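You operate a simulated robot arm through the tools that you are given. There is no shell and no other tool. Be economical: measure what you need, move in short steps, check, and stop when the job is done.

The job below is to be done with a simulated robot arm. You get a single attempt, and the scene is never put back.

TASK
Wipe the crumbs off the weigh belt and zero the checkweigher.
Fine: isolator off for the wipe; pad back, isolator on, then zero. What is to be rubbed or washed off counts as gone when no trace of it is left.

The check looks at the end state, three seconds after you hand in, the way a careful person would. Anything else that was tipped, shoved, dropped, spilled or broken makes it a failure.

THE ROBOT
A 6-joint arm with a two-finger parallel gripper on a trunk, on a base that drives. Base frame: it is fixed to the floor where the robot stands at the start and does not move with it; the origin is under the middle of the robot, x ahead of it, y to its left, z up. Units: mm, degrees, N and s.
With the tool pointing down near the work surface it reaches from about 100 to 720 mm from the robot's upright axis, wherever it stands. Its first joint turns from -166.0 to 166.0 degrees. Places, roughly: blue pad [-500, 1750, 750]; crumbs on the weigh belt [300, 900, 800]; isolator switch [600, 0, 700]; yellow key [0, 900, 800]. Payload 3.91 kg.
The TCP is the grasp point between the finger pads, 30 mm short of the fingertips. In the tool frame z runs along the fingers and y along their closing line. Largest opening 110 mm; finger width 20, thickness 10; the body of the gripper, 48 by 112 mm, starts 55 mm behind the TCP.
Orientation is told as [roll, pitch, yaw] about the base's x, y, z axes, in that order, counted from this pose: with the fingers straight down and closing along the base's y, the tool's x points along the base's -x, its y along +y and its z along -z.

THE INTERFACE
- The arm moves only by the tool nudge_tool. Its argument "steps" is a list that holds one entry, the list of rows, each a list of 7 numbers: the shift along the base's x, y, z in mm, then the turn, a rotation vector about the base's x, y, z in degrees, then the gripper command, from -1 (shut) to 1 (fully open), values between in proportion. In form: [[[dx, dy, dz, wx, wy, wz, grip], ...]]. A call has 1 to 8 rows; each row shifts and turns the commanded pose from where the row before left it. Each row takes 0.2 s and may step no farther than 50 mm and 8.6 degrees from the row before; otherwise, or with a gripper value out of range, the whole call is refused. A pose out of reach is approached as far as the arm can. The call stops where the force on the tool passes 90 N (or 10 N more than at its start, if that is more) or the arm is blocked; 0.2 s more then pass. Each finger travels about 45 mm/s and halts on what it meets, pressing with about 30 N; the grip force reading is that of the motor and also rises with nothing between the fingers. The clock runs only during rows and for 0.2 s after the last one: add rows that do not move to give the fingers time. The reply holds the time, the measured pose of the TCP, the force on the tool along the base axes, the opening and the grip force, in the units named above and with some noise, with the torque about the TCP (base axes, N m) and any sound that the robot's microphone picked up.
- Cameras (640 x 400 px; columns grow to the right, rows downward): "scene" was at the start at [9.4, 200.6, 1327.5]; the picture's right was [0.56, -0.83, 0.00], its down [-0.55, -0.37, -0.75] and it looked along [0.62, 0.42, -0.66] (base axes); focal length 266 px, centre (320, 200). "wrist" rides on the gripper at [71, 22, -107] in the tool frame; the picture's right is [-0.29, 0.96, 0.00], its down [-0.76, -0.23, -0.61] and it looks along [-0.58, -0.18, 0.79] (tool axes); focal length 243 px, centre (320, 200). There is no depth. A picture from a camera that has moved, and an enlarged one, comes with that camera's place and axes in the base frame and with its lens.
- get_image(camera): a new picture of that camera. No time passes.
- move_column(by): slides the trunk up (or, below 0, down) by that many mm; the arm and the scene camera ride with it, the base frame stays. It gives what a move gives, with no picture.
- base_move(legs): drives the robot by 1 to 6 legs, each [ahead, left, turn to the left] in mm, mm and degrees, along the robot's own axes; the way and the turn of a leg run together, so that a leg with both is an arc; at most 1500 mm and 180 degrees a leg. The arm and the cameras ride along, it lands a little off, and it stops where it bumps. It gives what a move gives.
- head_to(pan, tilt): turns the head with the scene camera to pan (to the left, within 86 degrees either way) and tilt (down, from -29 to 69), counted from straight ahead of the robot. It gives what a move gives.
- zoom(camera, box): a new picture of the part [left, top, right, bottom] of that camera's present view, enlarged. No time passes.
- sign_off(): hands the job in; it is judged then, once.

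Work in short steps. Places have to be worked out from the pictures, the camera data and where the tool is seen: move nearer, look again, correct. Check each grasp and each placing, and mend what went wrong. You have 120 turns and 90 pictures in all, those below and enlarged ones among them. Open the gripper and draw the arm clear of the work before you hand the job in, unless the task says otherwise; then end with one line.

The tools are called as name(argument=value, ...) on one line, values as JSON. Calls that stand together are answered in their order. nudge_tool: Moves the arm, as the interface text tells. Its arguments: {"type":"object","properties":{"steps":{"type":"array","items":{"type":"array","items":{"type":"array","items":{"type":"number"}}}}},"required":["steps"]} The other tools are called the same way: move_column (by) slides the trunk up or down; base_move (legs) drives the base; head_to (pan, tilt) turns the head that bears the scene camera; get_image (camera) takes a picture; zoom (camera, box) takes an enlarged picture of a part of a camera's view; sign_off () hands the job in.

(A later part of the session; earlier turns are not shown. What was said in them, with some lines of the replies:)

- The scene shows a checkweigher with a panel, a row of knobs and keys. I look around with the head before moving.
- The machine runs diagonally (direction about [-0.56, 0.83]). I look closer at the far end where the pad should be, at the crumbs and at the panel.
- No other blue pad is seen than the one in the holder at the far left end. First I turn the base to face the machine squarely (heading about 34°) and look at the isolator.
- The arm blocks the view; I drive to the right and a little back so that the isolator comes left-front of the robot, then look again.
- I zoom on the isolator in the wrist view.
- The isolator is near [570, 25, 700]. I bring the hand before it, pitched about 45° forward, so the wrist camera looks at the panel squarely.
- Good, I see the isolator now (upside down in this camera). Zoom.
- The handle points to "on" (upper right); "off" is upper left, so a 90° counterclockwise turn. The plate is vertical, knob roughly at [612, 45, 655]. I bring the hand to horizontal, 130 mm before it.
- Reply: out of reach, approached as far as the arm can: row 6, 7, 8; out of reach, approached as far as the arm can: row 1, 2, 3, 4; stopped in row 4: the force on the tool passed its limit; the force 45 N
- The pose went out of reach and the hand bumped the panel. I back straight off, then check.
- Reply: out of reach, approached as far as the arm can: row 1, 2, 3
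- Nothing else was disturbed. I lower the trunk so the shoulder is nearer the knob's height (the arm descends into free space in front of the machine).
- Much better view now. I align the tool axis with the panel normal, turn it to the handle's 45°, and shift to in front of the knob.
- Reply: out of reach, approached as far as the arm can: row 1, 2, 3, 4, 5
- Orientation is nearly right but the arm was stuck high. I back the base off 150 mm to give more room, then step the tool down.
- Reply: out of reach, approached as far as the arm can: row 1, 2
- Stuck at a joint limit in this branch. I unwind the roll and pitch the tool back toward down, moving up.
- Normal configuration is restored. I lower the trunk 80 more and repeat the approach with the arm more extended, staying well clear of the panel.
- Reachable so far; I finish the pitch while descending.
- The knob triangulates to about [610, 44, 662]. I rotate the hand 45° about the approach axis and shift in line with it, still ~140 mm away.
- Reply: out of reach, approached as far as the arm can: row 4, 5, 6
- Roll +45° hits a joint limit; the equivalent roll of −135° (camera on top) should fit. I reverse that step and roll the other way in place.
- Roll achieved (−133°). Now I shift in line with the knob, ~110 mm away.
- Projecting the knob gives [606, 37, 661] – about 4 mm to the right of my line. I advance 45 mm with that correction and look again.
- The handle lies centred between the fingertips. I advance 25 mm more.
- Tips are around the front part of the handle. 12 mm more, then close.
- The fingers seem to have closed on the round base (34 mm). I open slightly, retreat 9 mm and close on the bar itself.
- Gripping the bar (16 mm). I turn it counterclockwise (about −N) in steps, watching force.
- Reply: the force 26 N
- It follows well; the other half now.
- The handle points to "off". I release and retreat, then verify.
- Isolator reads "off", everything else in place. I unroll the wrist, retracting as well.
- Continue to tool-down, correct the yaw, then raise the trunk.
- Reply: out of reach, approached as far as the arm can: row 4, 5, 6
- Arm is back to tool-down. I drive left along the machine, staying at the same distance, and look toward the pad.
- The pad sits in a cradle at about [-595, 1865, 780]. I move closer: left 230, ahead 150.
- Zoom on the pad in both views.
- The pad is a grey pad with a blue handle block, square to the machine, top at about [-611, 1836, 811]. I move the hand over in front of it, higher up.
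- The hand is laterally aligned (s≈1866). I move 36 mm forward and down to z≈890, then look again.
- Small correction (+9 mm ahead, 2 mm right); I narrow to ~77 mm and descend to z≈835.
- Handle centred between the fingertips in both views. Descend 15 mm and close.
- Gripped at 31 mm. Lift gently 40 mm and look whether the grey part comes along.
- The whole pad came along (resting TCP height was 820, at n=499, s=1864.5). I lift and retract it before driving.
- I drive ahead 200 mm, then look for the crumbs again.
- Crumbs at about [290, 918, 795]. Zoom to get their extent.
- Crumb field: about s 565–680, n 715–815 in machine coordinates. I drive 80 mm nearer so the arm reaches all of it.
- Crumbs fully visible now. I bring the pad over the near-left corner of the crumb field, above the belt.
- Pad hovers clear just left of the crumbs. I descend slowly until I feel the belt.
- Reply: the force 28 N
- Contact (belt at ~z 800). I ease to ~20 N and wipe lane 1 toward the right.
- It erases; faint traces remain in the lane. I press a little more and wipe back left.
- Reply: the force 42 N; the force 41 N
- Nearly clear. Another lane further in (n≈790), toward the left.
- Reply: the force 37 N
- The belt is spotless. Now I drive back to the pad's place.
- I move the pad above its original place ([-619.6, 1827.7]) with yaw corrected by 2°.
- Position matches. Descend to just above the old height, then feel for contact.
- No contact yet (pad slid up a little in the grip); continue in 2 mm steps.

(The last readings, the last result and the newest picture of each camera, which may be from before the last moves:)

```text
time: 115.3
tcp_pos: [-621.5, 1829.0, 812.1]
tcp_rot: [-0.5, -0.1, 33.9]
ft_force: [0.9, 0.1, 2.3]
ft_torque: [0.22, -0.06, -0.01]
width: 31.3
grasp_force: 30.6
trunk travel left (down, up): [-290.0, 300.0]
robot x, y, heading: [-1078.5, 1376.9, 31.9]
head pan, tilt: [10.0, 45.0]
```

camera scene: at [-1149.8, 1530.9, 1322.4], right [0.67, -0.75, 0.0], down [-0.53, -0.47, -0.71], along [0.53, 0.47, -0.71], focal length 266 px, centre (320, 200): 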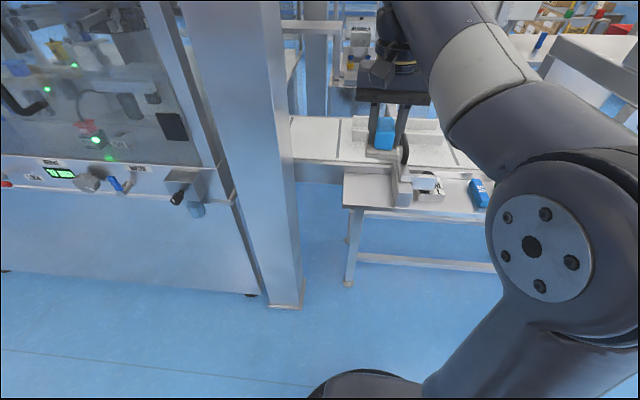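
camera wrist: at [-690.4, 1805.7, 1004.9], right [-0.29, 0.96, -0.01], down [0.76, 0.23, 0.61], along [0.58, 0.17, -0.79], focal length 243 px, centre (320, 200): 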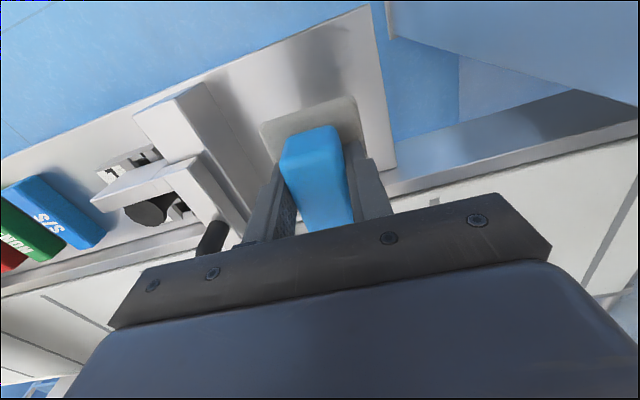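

Contact begins. One more mm, then open and rise.

nudge_tool(steps=[[[0, 0, -1, 0, 0, 0, -1], [0, 0, 0, 0, 0, 0, -0.2], [0, 0, 0, 0, 0, 0, 0.3], [0, 0, 0, 0, 0, 0, 0.3], [0, 0, 0, 0, 0, 0, 0.3], [0, 0, 25, 0, 0, 0, 0.3], [0, 0, 40, 0, 0, 0, 0.3], [0, 0, 40, 0, 0, 0, 0.3]]])

get_image(camera="wrist")

zoom(camera="scene", box=[310, 110, 430, 220])

```text
time: 117.1
tcp_pos: [-620.5, 1830.4, 917.5]
tcp_rot: [-0.4, 0.1, 34.0]
ft_force: [-0.2, -1.1, 0.0]
ft_torque: [0.0, 0.01, 0.03]
width: 71.7
grasp_force: 0.0
trunk travel left (down, up): [-290.0, 300.0]
robot x, y, heading: [-1077.6, 1377.3, 31.9]
head pan, tilt: [10.0, 45.0]
```

```text
23 pictures are left
camera wrist: at [-692.2, 1808.3, 1025.4], right [-0.29, 0.96, -0.01], down [0.76, 0.24, 0.61], along [0.58, 0.17, -0.79], focal length 243 px, centre (320, 200)
```

wrist: 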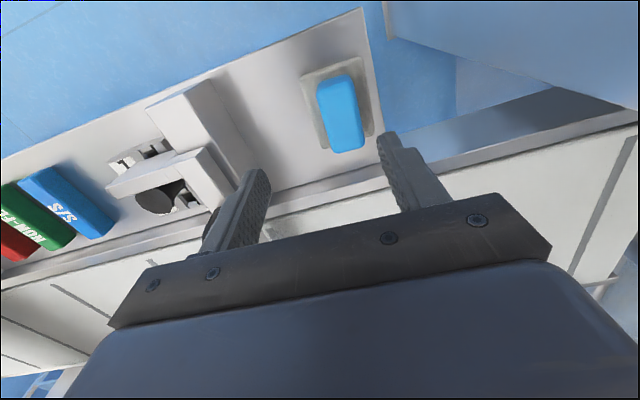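

```text
3.64 times, centred on (370, 165) of scene
camera zoom: at [-1149.8, 1531.1, 1322.4], right [0.67, -0.75, 0.0], down [-0.53, -0.47, -0.71], along [0.53, 0.47, -0.71], focal length 967 px, centre (138, 327)
```

zoom: 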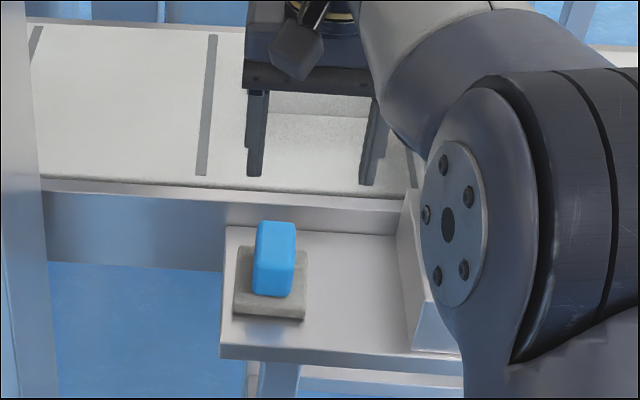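

The pad is back on its table, but the gap to the table's left edge looks smaller than before (odometry drift). I measure it with a zoom.

zoom(camera="wrist", box=[270, 20, 400, 180])

```text
2.50 times, centred on (335, 100) of wrist
camera zoom: at [-692.2, 1808.3, 1025.4], right [-0.29, 0.96, -0.01], down [0.76, 0.24, 0.61], along [0.58, 0.17, -0.79], focal length 606 px, centre (282, 450)
```

zoom: 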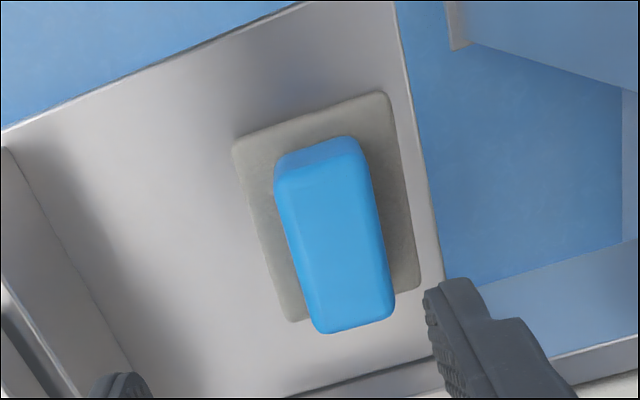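

Gap is 0.16 pad widths versus 0.53 originally: it sits ~20 mm too far left (depth is right). I regrasp it and shift it 20.5 mm right.

nudge_tool(steps=[[[0, 0, -40, 0, 0, 0, 0.3], [0, 0, -40, 0, 0, 0, 0.3], [0, 0, -23, 0, 0, 0, 0.3], [0, 0, 0, 0, 0, 0, -1], [0, 0, 0, 0, 0, 0, -1], [0, 0, 0, 0, 0, 0, -1], [0, 0, 0, 0, 0, 0, -1], [0, 0, 0, 0, 0, 0, -1]]])

nudge_tool(steps=[[[0, 0, 8, 0, 0, 0, -1], [5.7, -8.6, 0, 0, 0, 0, -1], [5.7, -8.5, 0, 0, 0, 0, -1], [0, 0, -6, 0, 0, 0, -1]]])

```text
time: 118.9
tcp_pos: [-621.6, 1828.0, 814.9]
tcp_rot: [-0.4, -0.2, 33.8]
ft_force: [0.3, 3.9, 15.8]
ft_torque: [0.48, 0.25, -0.04]
width: 31.3
grasp_force: 30.0
trunk travel left (down, up): [-290.0, 300.0]
robot x, y, heading: [-1079.0, 1375.3, 32.0]
head pan, tilt: [10.0, 45.0]
```

```text
time: 119.9
tcp_pos: [-610.2, 1810.0, 815.1]
tcp_rot: [-0.5, 0.1, 33.9]
ft_force: [0.3, -0.5, -0.7]
ft_torque: [-0.01, 0.01, -0.01]
width: 31.3
grasp_force: 30.1
trunk travel left (down, up): [-290.0, 300.0]
robot x, y, heading: [-1073.6, 1376.6, 31.6]
head pan, tilt: [10.0, 45.0]
```

Now lower until light contact.

nudge_tool(steps=[[[0, 0, -1.5, 0, 0, 0, -1]]])

nudge_tool(steps=[[[0, 0, -1.5, 0, 0, 0, -1]]])

```text
time: 120.3
tcp_pos: [-610.1, 1809.8, 813.8]
tcp_rot: [-0.5, 0.0, 33.8]
ft_force: [-0.2, -0.2, -1.6]
ft_torque: [-0.01, 0.02, 0.01]
width: 31.2
grasp_force: 30.0
trunk travel left (down, up): [-290.0, 300.0]
robot x, y, heading: [-1076.4, 1376.4, 31.8]
head pan, tilt: [10.0, 45.0]
```

```text
time: 120.7
tcp_pos: [-609.7, 1810.8, 814.2]
tcp_rot: [-0.4, -0.2, 34.0]
ft_force: [-0.8, 0.1, 1.5]
ft_torque: [0.16, -0.02, 0.08]
width: 31.5
grasp_force: 29.6
trunk travel left (down, up): [-290.0, 300.0]
robot x, y, heading: [-1079.3, 1377.7, 31.7]
head pan, tilt: [10.0, 45.0]
```

Contact. Release, rise and check.

nudge_tool(steps=[[[0, 0, 0, 0, 0, 0, -0.2], [0, 0, 0, 0, 0, 0, 0.3], [0, 0, 0, 0, 0, 0, 0.3], [0, 0, 0, 0, 0, 0, 0.3], [0, 0, 25, 0, 0, 0, 0.3], [0, 0, 40, 0, 0, 0, 0.3], [0, 0, 40, 0, 0, 0, 0.3], [-20, -13, 35, 0, 0, 0, 0.3]]])

zoom(camera="wrist", box=[250, 20, 410, 180])

```text
time: 122.5
tcp_pos: [-631.0, 1796.9, 953.1]
tcp_rot: [-0.4, 0.2, 33.9]
ft_force: [-0.3, -0.1, -0.5]
ft_torque: [0.0, -0.02, -0.02]
width: 71.5
grasp_force: 0.1
trunk travel left (down, up): [-290.0, 300.0]
robot x, y, heading: [-1077.0, 1377.0, 31.9]
head pan, tilt: [10.0, 45.0]
```

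```text
2.50 times, centred on (330, 100) of wrist
camera zoom: at [-700.9, 1775.5, 1060.5], right [-0.29, 0.96, -0.01], down [0.76, 0.24, 0.61], along [0.58, 0.17, -0.79], focal length 606 px, centre (295, 450)
```

zoom: 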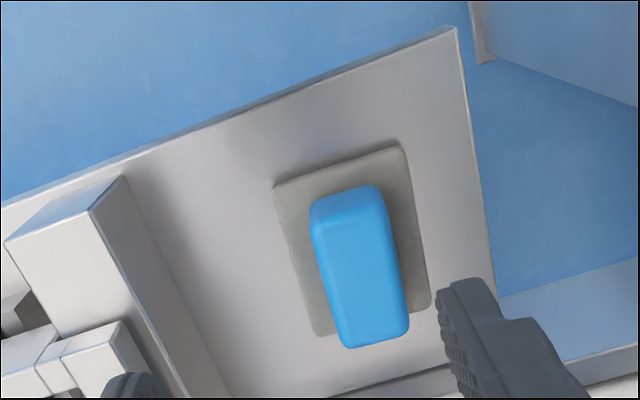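

Gap is back to 0.53 pad widths — pad restored. Now retract and drive back to the isolator, correcting the heading by 2°.

nudge_tool(steps=[[[-25, -17, 30, 0, 0, 0, 0.3], [-30, -20, 30, 0, 0, 0, 0.3], [-30, -20, 30, 0, 0, 0, 0.3], [-30, -20, 30, 0, 0, 0, 0.3], [-30, -20, 30, 0, 0, 0, 0.3], [-30, -20, 15, 0, 0, 0, 0.3]]])

base_move(legs=[[-170, 0, 2], [0, -1100, 0], [0, -1100, 0]])

head_to(pan=10, tilt=40)

get_image(camera="scene")

```text
time: 123.9
tcp_pos: [-802.7, 1679.7, 1117.2]
tcp_rot: [-0.3, 0.2, 33.8]
ft_force: [0.7, 0.6, 0.0]
ft_torque: [-0.03, 0.01, -0.02]
width: 71.8
grasp_force: 0.0
trunk travel left (down, up): [-290.0, 300.0]
robot x, y, heading: [-1077.7, 1380.4, 31.7]
head pan, tilt: [10.0, 45.0]
```

```text
time: 135.8
tcp_pos: [261.4, -231.1, 1116.6]
tcp_rot: [-0.4, 0.0, 34.9]
ft_force: [0.2, 0.0, 0.3]
ft_torque: [0.0, 0.0, 0.01]
width: 71.6
grasp_force: 0.0
trunk travel left (down, up): [-290.0, 300.0]
robot x, y, heading: [-9.1, -539.3, 32.8]
head pan, tilt: [10.0, 45.0]
```

```text
time: 136.4
tcp_pos: [261.9, -231.1, 1116.2]
tcp_rot: [-0.3, 0.0, 34.8]
ft_force: [0.5, 0.1, 1.0]
ft_torque: [0.0, 0.03, 0.0]
width: 71.7
grasp_force: 0.0
trunk travel left (down, up): [-290.0, 300.0]
robot x, y, heading: [-6.9, -541.4, 32.6]
head pan, tilt: [10.0, 40.0]
```

```text
19 pictures are left
camera scene: at [-78.4, -384.3, 1329.7], right [0.68, -0.73, 0.0], down [-0.47, -0.44, -0.77], along [0.56, 0.52, -0.64], focal length 266 px, centre (320, 200)
```

scene: 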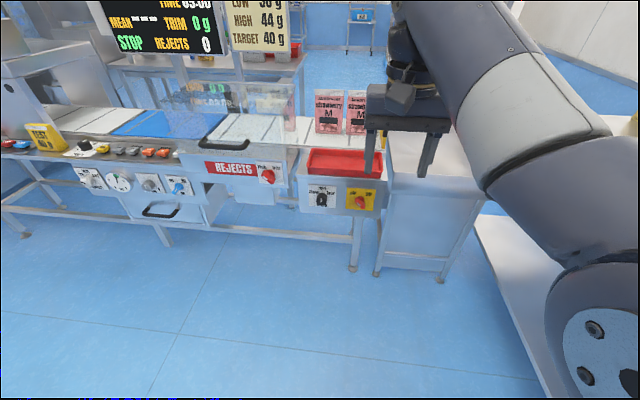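

The knob projects exactly where my stored position says. I pitch the hand forward, then lower the trunk as before.

nudge_tool(steps=[[[15, 20, -15, 0, 0, -0.8, 0], [15, 20, -15, 4.2, -6.22, 0, 0], [15, 20, -15, 4.2, -6.22, 0, 0], [15, 20, -15, 4.2, -6.22, 0, 0], [15, 20, -15, 4.2, -6.22, 0, 0], [15, 20, -15, 4.2, -6.22, 0, 0], [15, 20, -15, 4.2, -6.22, 0, 0], [15, 20, -15, 4.2, -6.22, 0, 0]]])

move_column(by=-280)

nudge_tool(steps=[[[15, 7, 0, 4.2, -6.22, 0, 0], [15, 7, 0, 4.2, -6.22, 0, 0], [15, 7, 0, 4.2, -6.22, 0, 0], [0, 0, 0, 4.2, -6.22, 0, 0], [0, 0, 0, 4.2, -6.22, 0, 0]]])

```text
time: 138.2
tcp_pos: [380.2, -72.4, 996.2]
tcp_rot: [-0.5, -52.5, 34.2]
ft_force: [-0.1, -0.1, 0.3]
ft_torque: [-0.04, -0.01, -0.03]
width: 55.3
grasp_force: 0.1
trunk travel left (down, up): [-290.0, 300.0]
robot x, y, heading: [-6.5, -538.4, 32.7]
head pan, tilt: [10.0, 40.0]
```

```text
time: 141.1
tcp_pos: [381.3, -73.3, 717.9]
tcp_rot: [-0.4, -52.4, 34.2]
ft_force: [0.0, 0.3, -0.3]
ft_torque: [0.0, -0.01, -0.03]
width: 55.2
grasp_force: 0.1
trunk travel left (down, up): [-10.0, 580.0]
robot x, y, heading: [-5.1, -538.5, 32.8]
head pan, tilt: [10.0, 40.0]
```

```text
time: 142.3
tcp_pos: [426.6, -51.6, 717.3]
tcp_rot: [-146.2, -89.8, 179.8]
ft_force: [-0.6, 0.8, 1.4]
ft_torque: [0.01, 0.02, 0.0]
width: 55.0
grasp_force: 0.1
trunk travel left (down, up): [-10.0, 580.0]
robot x, y, heading: [-8.9, -536.0, 33.0]
head pan, tilt: [10.0, 40.0]
```

Horizontal now. Roll −225° in place, shifting to the pre-grasp spot used before ([448, -72, 660]).

nudge_tool(steps=[[[2.6, -2.5, -7, -6.93, -4.62, 0, 0], [2.6, -2.5, -7, -6.93, -4.62, 0, 0], [2.6, -2.5, -7, -6.93, -4.62, 0, 0], [2.6, -2.5, -7, -6.93, -4.62, 0, 0], [2.6, -2.5, -7, -6.93, -4.62, 0, 0], [2.6, -2.5, -7, -6.93, -4.62, 0, 0], [2.6, -2.5, -7, -6.93, -4.62, 0, 0], [2.6, -2.5, -7, -6.93, -4.62, 0, 0]]])

nudge_tool(steps=[[[0, 0, 0, -6.93, -4.62, 0, 0], [0, 0, 0, -6.93, -4.62, 0, 0], [0, 0, 0, -6.93, -4.62, 0, 0], [0, 0, 0, -6.93, -4.62, 0, 0], [0, 0, 0, -6.93, -4.62, 0, 0], [0, 0, 0, -6.93, -4.62, 0, 0], [0, 0, 0, -6.93, -4.62, 0, 0], [0, 0, 0, -6.93, -4.62, 0, 0]]])

nudge_tool(steps=[[[0, 0, 0, -6.93, -4.62, 0, 0], [0, 0, 0, -6.93, -4.62, 0, 0], [0, 0, 0, -6.93, -4.62, 0, 0], [0, 0, 0, -6.93, -4.62, 0, 0], [0, 0, 0, -6.93, -4.62, 0, 0], [0, 0, 0, -6.93, -4.62, 0, 0], [0, 0, 0, -6.93, -4.62, 0, 0], [0, 0, 0, -6.93, -4.62, 0, 0]]])

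nudge_tool(steps=[[[0, 0, 0, -6.93, -4.62, 0, 0.2], [0, 0, 0, -6.93, -4.62, 0, 0.2], [0, 0, 0, -6.93, -4.62, 0, 0.2]]])

get_image(camera="wrist")

```text
time: 144.1
tcp_pos: [445.4, -72.0, 659.3]
tcp_rot: [-90.1, -23.1, 123.7]
ft_force: [-0.2, 0.2, -0.1]
ft_torque: [-0.04, 0.02, 0.0]
width: 54.8
grasp_force: 0.1
trunk travel left (down, up): [-10.0, 580.0]
robot x, y, heading: [-5.1, -537.5, 32.9]
head pan, tilt: [10.0, 40.0]
```

```text
time: 145.9
tcp_pos: [445.8, -71.8, 660.9]
tcp_rot: [-90.0, 43.5, 123.8]
ft_force: [-0.4, -0.8, -0.3]
ft_torque: [0.02, -0.03, 0.0]
width: 55.0
grasp_force: 0.0
trunk travel left (down, up): [-10.0, 580.0]
robot x, y, heading: [-9.0, -534.2, 32.8]
head pan, tilt: [10.0, 40.0]
```

```text
time: 147.7
tcp_pos: [446.1, -70.9, 661.4]
tcp_rot: [89.8, 69.9, -56.4]
ft_force: [-0.2, -0.9, 0.5]
ft_torque: [0.02, -0.02, -0.01]
width: 55.2
grasp_force: 0.0
trunk travel left (down, up): [-10.0, 580.0]
robot x, y, heading: [-6.7, -541.9, 32.6]
head pan, tilt: [10.0, 40.0]
```

```text
time: 148.5
tcp_pos: [446.8, -72.1, 661.5]
tcp_rot: [90.0, 44.9, -56.3]
ft_force: [0.9, -0.8, -0.3]
ft_torque: [0.0, 0.0, 0.0]
width: 66.1
grasp_force: 0.1
trunk travel left (down, up): [-10.0, 580.0]
robot x, y, heading: [-8.4, -536.3, 32.8]
head pan, tilt: [10.0, 40.0]
```

```text
18 pictures are left
camera wrist: at [337.7, -101.8, 727.5], right [0.49, -0.73, 0.47], down [-0.3, -0.65, -0.7], along [0.82, 0.2, -0.54], focal length 243 px, centre (320, 200)
```

wrist: 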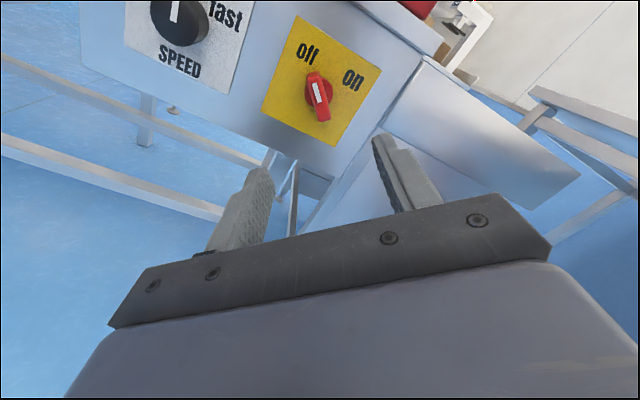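

Aligned within ~2 mm. I advance 110 mm and check.

nudge_tool(steps=[[[22.7, 15.6, 0.5, 0, 0, 0, 0.2], [22.7, 15.6, 0.5, 0, 0, 0, 0.2], [22.7, 15.6, 0.5, 0, 0, 0, 0.2], [22.7, 15.6, 0.5, 0, 0, 0, 0.2]]])

get_image(camera="wrist")

```text
time: 149.5
tcp_pos: [538.7, -7.0, 662.4]
tcp_rot: [89.9, 45.0, -56.4]
ft_force: [-0.7, -0.4, 1.0]
ft_torque: [0.0, 0.02, 0.01]
width: 65.8
grasp_force: 0.0
trunk travel left (down, up): [-10.0, 580.0]
robot x, y, heading: [-7.7, -540.7, 32.9]
head pan, tilt: [10.0, 40.0]
```

```text
17 pictures are left
camera wrist: at [430.1, -38.3, 729.4], right [0.49, -0.73, 0.47], down [-0.3, -0.65, -0.7], along [0.82, 0.2, -0.54], focal length 243 px, centre (320, 200)
```

wrist: 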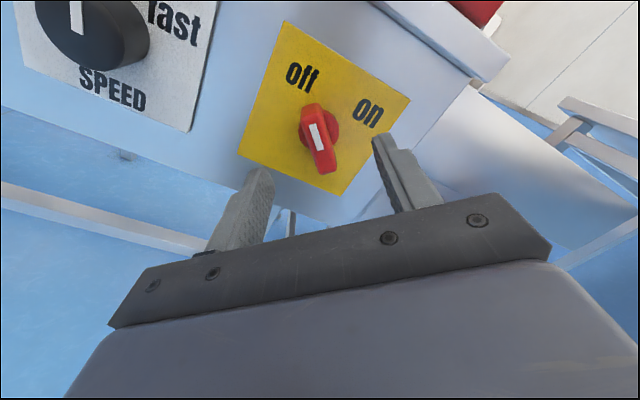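

Centred. I advance the remaining 48 mm to the depth used before and close.

nudge_tool(steps=[[[13.3, 8.9, 0, 0, 0, 0, 0.2], [13.3, 8.9, 0, 0, 0, 0, 0.2], [13.3, 8.9, 0, 0, 0, 0, 0.2], [0, 0, 0, 0, 0, 0, -1], [0, 0, 0, 0, 0, 0, -1], [0, 0, 0, 0, 0, 0, -1], [0, 0, 0, 0, 0, 0, -1], [0, 0, 0, 0, 0, 0, -1]]])

zoom(camera="wrist", box=[200, 60, 440, 240])

```text
time: 151.3
tcp_pos: [576.8, 18.3, 661.4]
tcp_rot: [89.7, 45.0, -56.4]
ft_force: [-1.6, 4.5, -3.0]
ft_torque: [-0.31, 0.45, 0.85]
width: 15.8
grasp_force: 44.9
trunk travel left (down, up): [-10.0, 580.0]
robot x, y, heading: [-7.5, -538.1, 32.9]
head pan, tilt: [10.0, 40.0]
```

```text
2.22 times, centred on (320, 150) of wrist
camera zoom: at [468.5, -12.0, 728.7], right [0.49, -0.73, 0.47], down [-0.3, -0.65, -0.7], along [0.82, 0.2, -0.54], focal length 539 px, centre (320, 311)
```

zoom: 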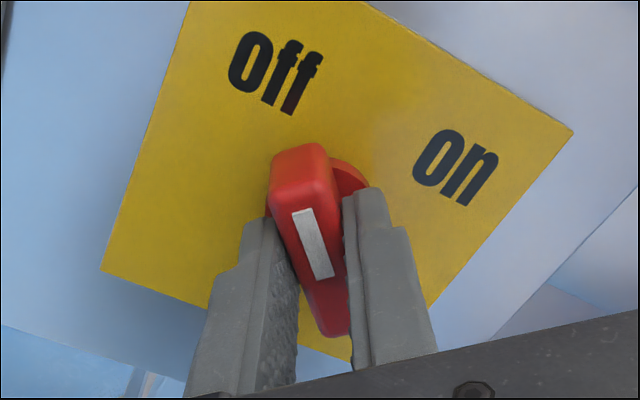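

The bar is gripped (16 mm). I turn it clockwise by 90°.

nudge_tool(steps=[[[0, 0, 0, 6.22, 4.19, 0, -1], [0, 0, 0, 6.22, 4.19, 0, -1], [0, 0, 0, 6.22, 4.19, 0, -1], [0, 0, 0, 6.22, 4.19, 0, -1], [0, 0, 0, 6.22, 4.19, 0, -1], [0, 0, 0, 6.22, 4.19, 0, -1]]])

nudge_tool(steps=[[[0, 0, 0, 6.22, 4.19, 0, -1], [0, 0, 0, 6.22, 4.19, 0, -1], [0, 0, 0, 6.22, 4.19, 0, -1], [0, 0, 0, 6.22, 4.19, 0, -1], [0, 0, 0, 6.22, 4.19, 0, -1], [0, 0, 0, 6.22, 4.19, 0, -1]]])

zoom(camera="wrist", box=[200, 0, 440, 240])

```text
time: 152.7
tcp_pos: [577.4, 17.9, 662.5]
tcp_rot: [-35.9, 89.7, 177.9]
ft_force: [2.3, -3.8, -0.3]
ft_torque: [-0.75, 0.98, 0.78]
width: 16.6
grasp_force: 45.2
trunk travel left (down, up): [-10.0, 580.0]
robot x, y, heading: [-9.2, -539.0, 32.7]
head pan, tilt: [10.0, 40.0]
```

```text
time: 154.1
tcp_pos: [579.1, 16.3, 661.7]
tcp_rot: [-89.4, 44.9, 124.2]
ft_force: [14.9, -19.7, -6.5]
ft_torque: [-0.42, 0.02, 0.81]
width: 16.5
grasp_force: 44.7
trunk travel left (down, up): [-10.0, 580.0]
robot x, y, heading: [-6.5, -540.3, 32.9]
head pan, tilt: [10.0, 40.0]
```

```text
1.67 times, centred on (320, 120) of wrist
camera zoom: at [526.8, -99.3, 698.2], right [0.26, -0.39, -0.88], down [-0.9, 0.24, -0.37], along [0.36, 0.89, -0.29], focal length 404 px, centre (320, 333)
```

zoom: 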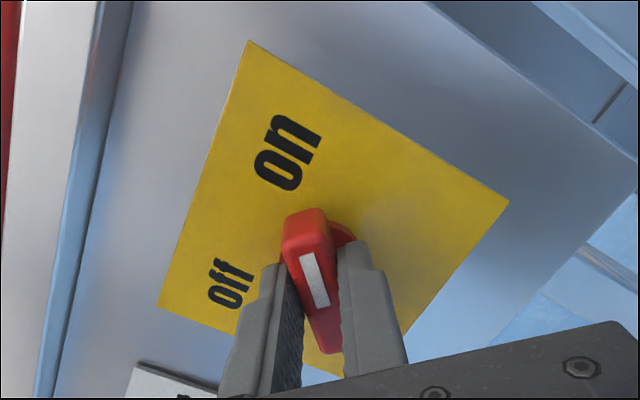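

The handle points to "on". Release, retreat, unroll.

nudge_tool(steps=[[[0, 0, 0, 0, 0, 0, 0.2], [0, 0, 0, 0, 0, 0, 0.2], [0, 0, 0, 0, 0, 0, 0.2], [-33, -22, 0, 0, 0, 0, 0.2], [-33, -22, 0, 0, 0, 0, 0.2], [-33, -22, 0, 0, 0, 0, 0.2], [-33, -22, 0, 0, 0, 0, 0.2]]])

zoom(camera="wrist", box=[200, 0, 440, 200])

nudge_tool(steps=[[[-5, -3, 5, 6.98, 4.7, 0, 0], [-5, -3, 5, 6.98, 4.7, 0, 0], [0, 0, 5, 6.98, 4.7, 0, 0], [0, 0, 5, 6.98, 4.7, 0, 0], [0, 0, 5, 6.98, 4.7, 0, 0], [0, 0, 5, 6.98, 4.7, 0, 0], [0, 0, 5, 6.98, 4.7, 0, 0], [0, 0, 5, 6.98, 4.7, 0, 0]]])

nudge_tool(steps=[[[0, 0, 5, 6.98, 4.7, 0, 0], [0, 0, 5, 6.98, 4.7, 0, 0], [0, 0, 5, 6.98, 4.7, 0, 0], [0, 0, 5, 6.98, 4.7, 0, 0], [0, 0, 5, 6.98, 4.7, 0, 0], [0, 0, 5, 6.98, 4.7, 0, 0], [0, 0, 5, 6.98, 4.7, 0, 0], [0, 0, 5, 6.98, 4.7, 0, 0]]])

nudge_tool(steps=[[[-10, -7, 10, -4.2, 6.22, 0, 0], [-10, -7, 10, -4.2, 6.22, 0, 0], [-10, -7, 10, -4.2, 6.22, 0, 0], [-10, -7, 10, -4.2, 6.22, 0, 0], [-10, -7, 10, -4.2, 6.22, 0, 0]]])

```text
time: 155.7
tcp_pos: [444.7, -71.9, 663.0]
tcp_rot: [-89.7, 45.0, 124.2]
ft_force: [1.0, 1.7, 0.0]
ft_torque: [0.05, -0.05, 0.0]
width: 66.3
grasp_force: 0.1
trunk travel left (down, up): [-10.0, 580.0]
robot x, y, heading: [-4.9, -540.6, 32.7]
head pan, tilt: [10.0, 40.0]
```

```text
2.00 times, centred on (320, 100) of wrist
camera zoom: at [393.0, -186.2, 698.6], right [0.26, -0.39, -0.88], down [-0.9, 0.24, -0.37], along [0.36, 0.89, -0.29], focal length 485 px, centre (320, 400)
```

zoom: 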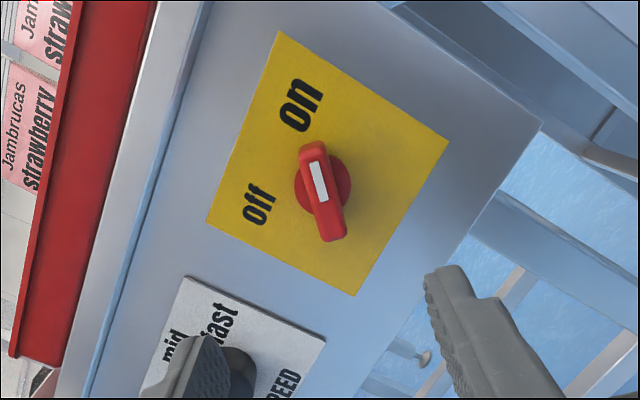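

```text
time: 157.5
tcp_pos: [435.0, -75.2, 704.1]
tcp_rot: [-90.0, -22.5, 124.2]
ft_force: [-0.5, 1.1, 0.7]
ft_torque: [-0.04, -0.02, 0.01]
width: 54.9
grasp_force: 0.0
trunk travel left (down, up): [-10.0, 580.0]
robot x, y, heading: [-10.5, -535.3, 33.0]
head pan, tilt: [10.0, 40.0]
```

```text
time: 159.3
tcp_pos: [434.2, -77.3, 741.8]
tcp_rot: [-136.5, -89.7, 170.6]
ft_force: [-1.2, 0.5, 0.8]
ft_torque: [0.0, 0.0, 0.04]
width: 55.1
grasp_force: 0.0
trunk travel left (down, up): [-10.0, 580.0]
robot x, y, heading: [-8.0, -538.9, 32.8]
head pan, tilt: [10.0, 40.0]
```

```text
time: 160.5
tcp_pos: [383.5, -111.8, 792.4]
tcp_rot: [-0.4, -52.7, 34.8]
ft_force: [-1.4, -0.5, -0.7]
ft_torque: [-0.01, -0.02, -0.02]
width: 54.9
grasp_force: 0.0
trunk travel left (down, up): [-10.0, 580.0]
robot x, y, heading: [-4.6, -539.9, 32.8]
head pan, tilt: [10.0, 40.0]
```

Isolator is on. Raise the trunk, bring the tool to vertical, and drive to the ZERO key.

move_column(by=280)

nudge_tool(steps=[[[-10, -7, 5, -4.2, 6.22, 0, -1], [-10, -7, 5, -4.2, 6.22, 0, -1], [-10, -7, 5, -4.2, 6.22, 0, -1], [-10, -7, 5, -4.2, 6.22, 0, -1], [-10, -7, 5, -4.2, 6.22, 0, -1], [-10, -7, 5, -4.2, 6.22, 0, -1], [-10, -7, 5, -4.2, 6.22, 0, -1]]])

base_move(legs=[[0, 1100, 0.8], [230, 0, 0]])

head_to(pan=10, tilt=45)

get_image(camera="scene")

```text
time: 163.3
tcp_pos: [383.7, -110.8, 1072.9]
tcp_rot: [-0.4, -52.8, 34.6]
ft_force: [-0.8, -0.6, -0.4]
ft_torque: [0.0, 0.0, -0.03]
width: 55.1
grasp_force: 0.1
trunk travel left (down, up): [-290.0, 300.0]
robot x, y, heading: [-10.1, -539.4, 32.7]
head pan, tilt: [10.0, 40.0]
```

```text
time: 164.9
tcp_pos: [313.6, -161.4, 1107.2]
tcp_rot: [0.1, -0.3, 34.4]
ft_force: [-0.1, -0.2, 0.1]
ft_torque: [-0.01, 0.01, 0.0]
width: 0.1
grasp_force: 30.0
trunk travel left (down, up): [-290.0, 300.0]
robot x, y, heading: [-4.4, -537.3, 32.5]
head pan, tilt: [10.0, 40.0]
```

```text
time: 171.7
tcp_pos: [-59.3, 862.1, 1106.7]
tcp_rot: [0.2, -0.4, 33.8]
ft_force: [-0.1, -0.4, -0.3]
ft_torque: [0.0, -0.01, 0.02]
width: 0.2
grasp_force: 29.8
trunk travel left (down, up): [-290.0, 300.0]
robot x, y, heading: [-385.2, 485.1, 32.1]
head pan, tilt: [10.0, 40.0]
```

```text
time: 172.4
tcp_pos: [-59.2, 861.6, 1107.9]
tcp_rot: [0.2, -0.3, 33.7]
ft_force: [0.2, -0.2, 0.5]
ft_torque: [0.02, -0.01, -0.02]
width: 0.0
grasp_force: 30.1
trunk travel left (down, up): [-290.0, 300.0]
robot x, y, heading: [-386.1, 488.1, 32.5]
head pan, tilt: [10.0, 45.0]
```

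```text
13 pictures are left
camera scene: at [-457.3, 641.2, 1322.5], right [0.67, -0.74, 0.0], down [-0.52, -0.47, -0.71], along [0.52, 0.47, -0.71], focal length 266 px, centre (320, 200)
```

scene: 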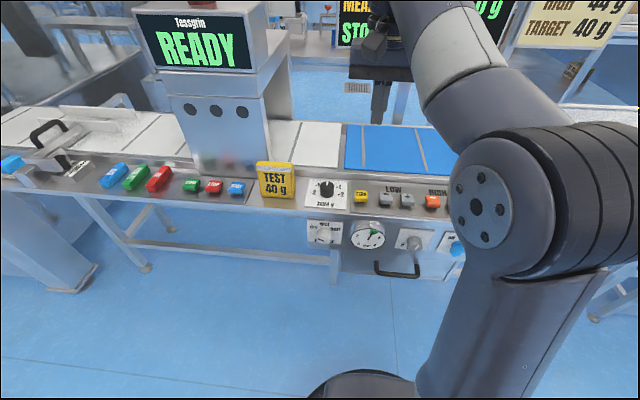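

ZERO key at about [23, 918, ~790]. I bring the closed fingers nearby and above, then look with the wrist camera.

nudge_tool(steps=[[[11.6, 7.8, -38, 0, 0, 0, -1], [11.6, 7.8, -38, 0, 0, 0, -1], [11.6, 7.8, -38, 0, 0, 0, -1], [11.6, 7.8, -38, 0, 0, 0, -1], [11.6, 7.8, -38, 0, 0, 0, -1]]])

get_image(camera="wrist")

zoom(camera="scene", box=[300, 140, 460, 240])

```text
time: 173.6
tcp_pos: [-0.9, 900.0, 919.3]
tcp_rot: [0.1, -0.5, 33.7]
ft_force: [-0.3, 0.4, -0.1]
ft_torque: [0.0, 0.0, -0.02]
width: 0.0
grasp_force: 30.4
trunk travel left (down, up): [-290.0, 300.0]
robot x, y, heading: [-387.2, 485.9, 32.1]
head pan, tilt: [10.0, 45.0]
```

```text
12 pictures are left
camera wrist: at [-73.0, 877.1, 1025.9], right [-0.29, 0.96, 0.0], down [0.76, 0.23, 0.61], along [0.59, 0.18, -0.79], focal length 243 px, centre (320, 200)
```

wrist: 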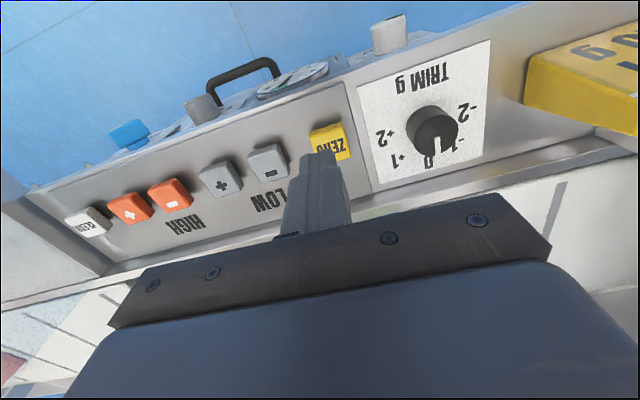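

```text
4.00 times, centred on (380, 190) of scene
camera zoom: at [-457.5, 641.1, 1322.5], right [0.67, -0.74, 0.0], down [-0.52, -0.47, -0.71], along [0.52, 0.47, -0.71], focal length 1064 px, centre (80, 240)
```

zoom: 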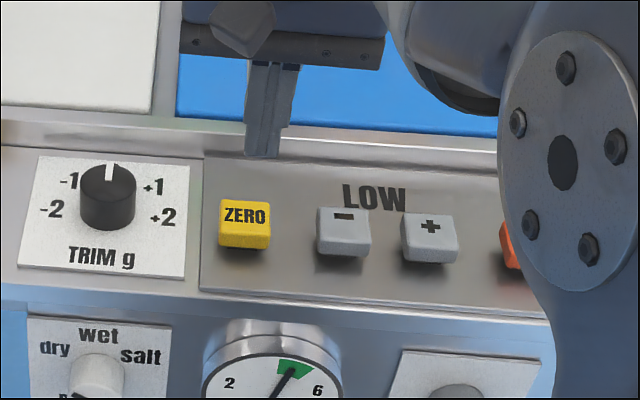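

Key top triangulates to [22, 916, 799]. I move over it and down to 15 mm above.

nudge_tool(steps=[[[11.3, 8, 0, 0, 0, 0, -1], [11.3, 8, 0, 0, 0, 0, -1], [0, 0, -30, 0, 0, 0, -1], [0, 0, -30, 0, 0, 0, -1], [0, 0, -14, 0, 0, 0, -1]]])

zoom(camera="scene", box=[300, 140, 460, 240])

get_image(camera="wrist")

```text
time: 174.8
tcp_pos: [23.2, 916.2, 842.9]
tcp_rot: [0.1, -0.4, 33.7]
ft_force: [0.0, -0.2, 0.3]
ft_torque: [-0.01, 0.0, 0.01]
width: 0.1
grasp_force: 29.8
trunk travel left (down, up): [-290.0, 300.0]
robot x, y, heading: [-385.3, 487.5, 32.2]
head pan, tilt: [10.0, 45.0]
```

```text
4.00 times, centred on (380, 190) of scene
camera zoom: at [-457.3, 641.2, 1322.5], right [0.67, -0.74, 0.0], down [-0.52, -0.47, -0.71], along [0.52, 0.47, -0.71], focal length 1064 px, centre (80, 240)
```

zoom: 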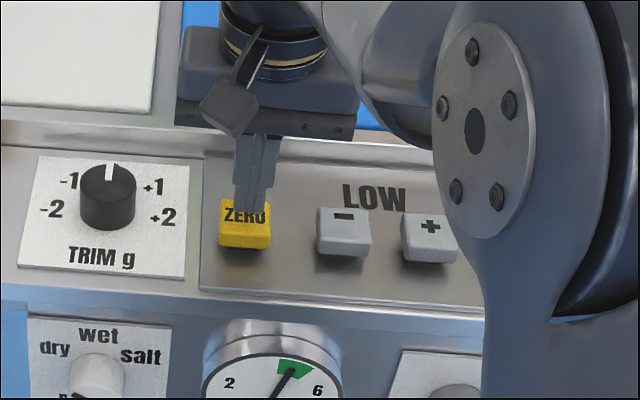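

```text
9 pictures are left
camera wrist: at [-49.0, 893.7, 950.9], right [-0.29, 0.96, 0.0], down [0.76, 0.23, 0.61], along [0.59, 0.18, -0.79], focal length 243 px, centre (320, 200)
```

wrist: 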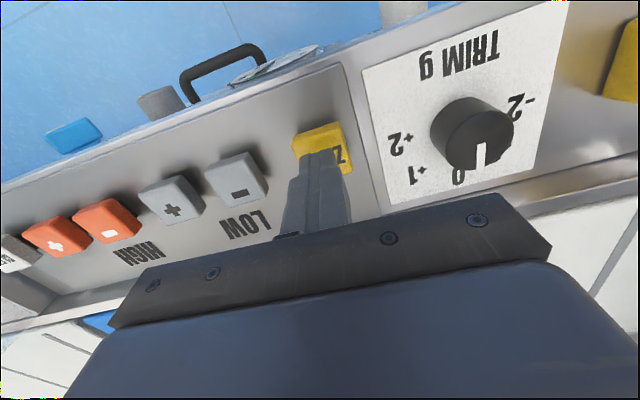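

Tip is over the key (3 mm correction). I press down slowly.

nudge_tool(steps=[[[-4.2, 0.8, -6, 0, 0, 0, -1], [0, 0, -4, 0, 0, 0, -1], [0, 0, -3, 0, 0, 0, -1]]])

nudge_tool(steps=[[[0, 0, -2, 0, 0, 0, -1], [0, 0, -2, 0, 0, 0, -1]]])

```text
time: 175.6
tcp_pos: [17.7, 917.9, 829.0]
tcp_rot: [0.1, -0.5, 33.7]
ft_force: [0.5, -0.3, 0.2]
ft_torque: [-0.02, 0.01, 0.01]
width: 0.0
grasp_force: 29.6
trunk travel left (down, up): [-290.0, 300.0]
robot x, y, heading: [-384.0, 484.0, 32.3]
head pan, tilt: [10.0, 45.0]
```

```text
time: 176.2
tcp_pos: [17.9, 919.7, 826.5]
tcp_rot: [0.1, -0.5, 33.7]
ft_force: [1.3, -0.4, 1.0]
ft_torque: [-0.06, -0.03, 0.02]
width: 0.0
grasp_force: 30.1
trunk travel left (down, up): [-290.0, 300.0]
robot x, y, heading: [-384.6, 487.4, 32.4]
head pan, tilt: [10.0, 45.0]
heard: click
```

A click was heard. I lift off and look at the display.

nudge_tool(steps=[[[0, 0, 10, 0, 0, 0, -1], [0, 0, 30, 0, 0, 0, -1], [0, 0, 40, 0, 0, 0, -1], [-20, -13, 40, 0, 0, 0, -1], [-33, -22, 30, 0, 0, 0, 0], [-33, -22, 20, 0, 0, 0, 0]]])

head_to(pan=15, tilt=25)

get_image(camera="scene")

```text
time: 177.6
tcp_pos: [-68.8, 861.1, 997.2]
tcp_rot: [0.1, -0.3, 33.7]
ft_force: [0.0, 0.1, -0.3]
ft_torque: [-0.02, -0.03, 0.01]
width: 50.7
grasp_force: 0.0
trunk travel left (down, up): [-290.0, 300.0]
robot x, y, heading: [-384.6, 489.4, 32.3]
head pan, tilt: [10.0, 45.0]
```

```text
time: 178.4
tcp_pos: [-68.6, 861.5, 997.5]
tcp_rot: [0.1, -0.4, 33.8]
ft_force: [-0.2, -0.3, -1.4]
ft_torque: [0.02, 0.01, 0.0]
width: 54.9
grasp_force: 0.0
trunk travel left (down, up): [-290.0, 300.0]
robot x, y, heading: [-388.0, 487.3, 32.1]
head pan, tilt: [15.0, 25.0]
```

```text
8 pictures are left
camera scene: at [-455.0, 654.2, 1352.9], right [0.73, -0.68, 0.0], down [-0.29, -0.31, -0.91], along [0.62, 0.66, -0.42], focal length 266 px, centre (320, 200)
```

scene: 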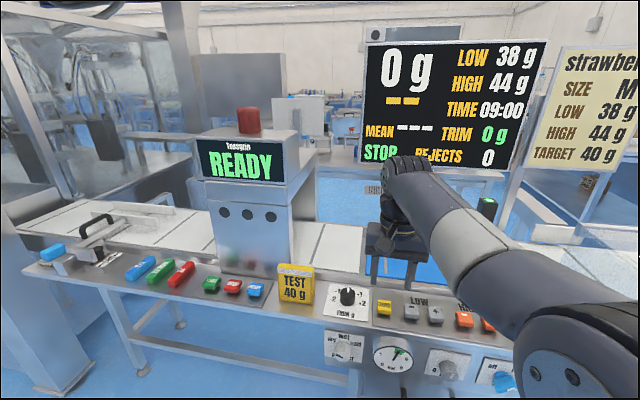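

The display now reads 0 g, everything else unchanged. I draw the arm clear, open the gripper fully and hand in.

nudge_tool(steps=[[[-30, -20, 30, 0, 0, 0, 1], [-30, -20, 30, 0, 0, 0, 1], [-10, -7, 20, 0, 0, 0, 1], [0, 0, 0, 0, 0, 0, 1]]])

zoom(camera="scene", box=[0, 200, 640, 400])

```text
time: 179.4
tcp_pos: [-138.1, 815.1, 1076.4]
tcp_rot: [0.0, -0.5, 33.7]
ft_force: [0.7, -0.4, -0.3]
ft_torque: [-0.02, 0.01, -0.02]
width: 109.9
grasp_force: 0.0
trunk travel left (down, up): [-290.0, 300.0]
robot x, y, heading: [-382.0, 489.0, 32.3]
head pan, tilt: [15.0, 25.0]
```

```text
1.00 times, centred on (320, 300) of scene
camera zoom: at [-455.1, 654.1, 1353.0], right [0.73, -0.68, 0.0], down [-0.29, -0.31, -0.91], along [0.62, 0.66, -0.42], focal length 266 px, centre (320, 100)
```

zoom: 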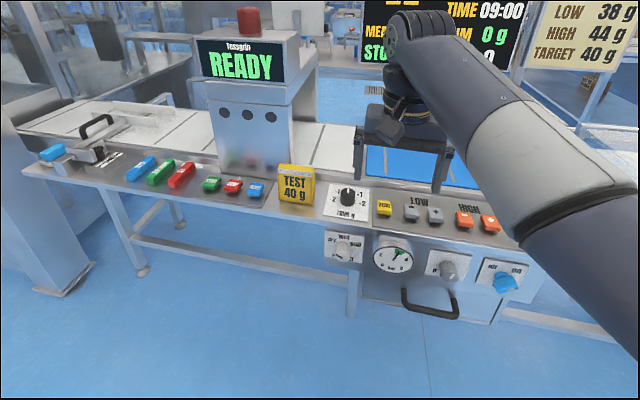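

All is in order; handing in.

sign_off()

```text
The job is handed in.
```

The weigh belt is wiped clean with no crumbs visible, the pad is back in its place, the isolator is on again, and the checkweigher is zeroed (display reads 0 g). The hand bumped the machine's front panel once (about 45 N) early on, and I saw nothing moved or damaged.
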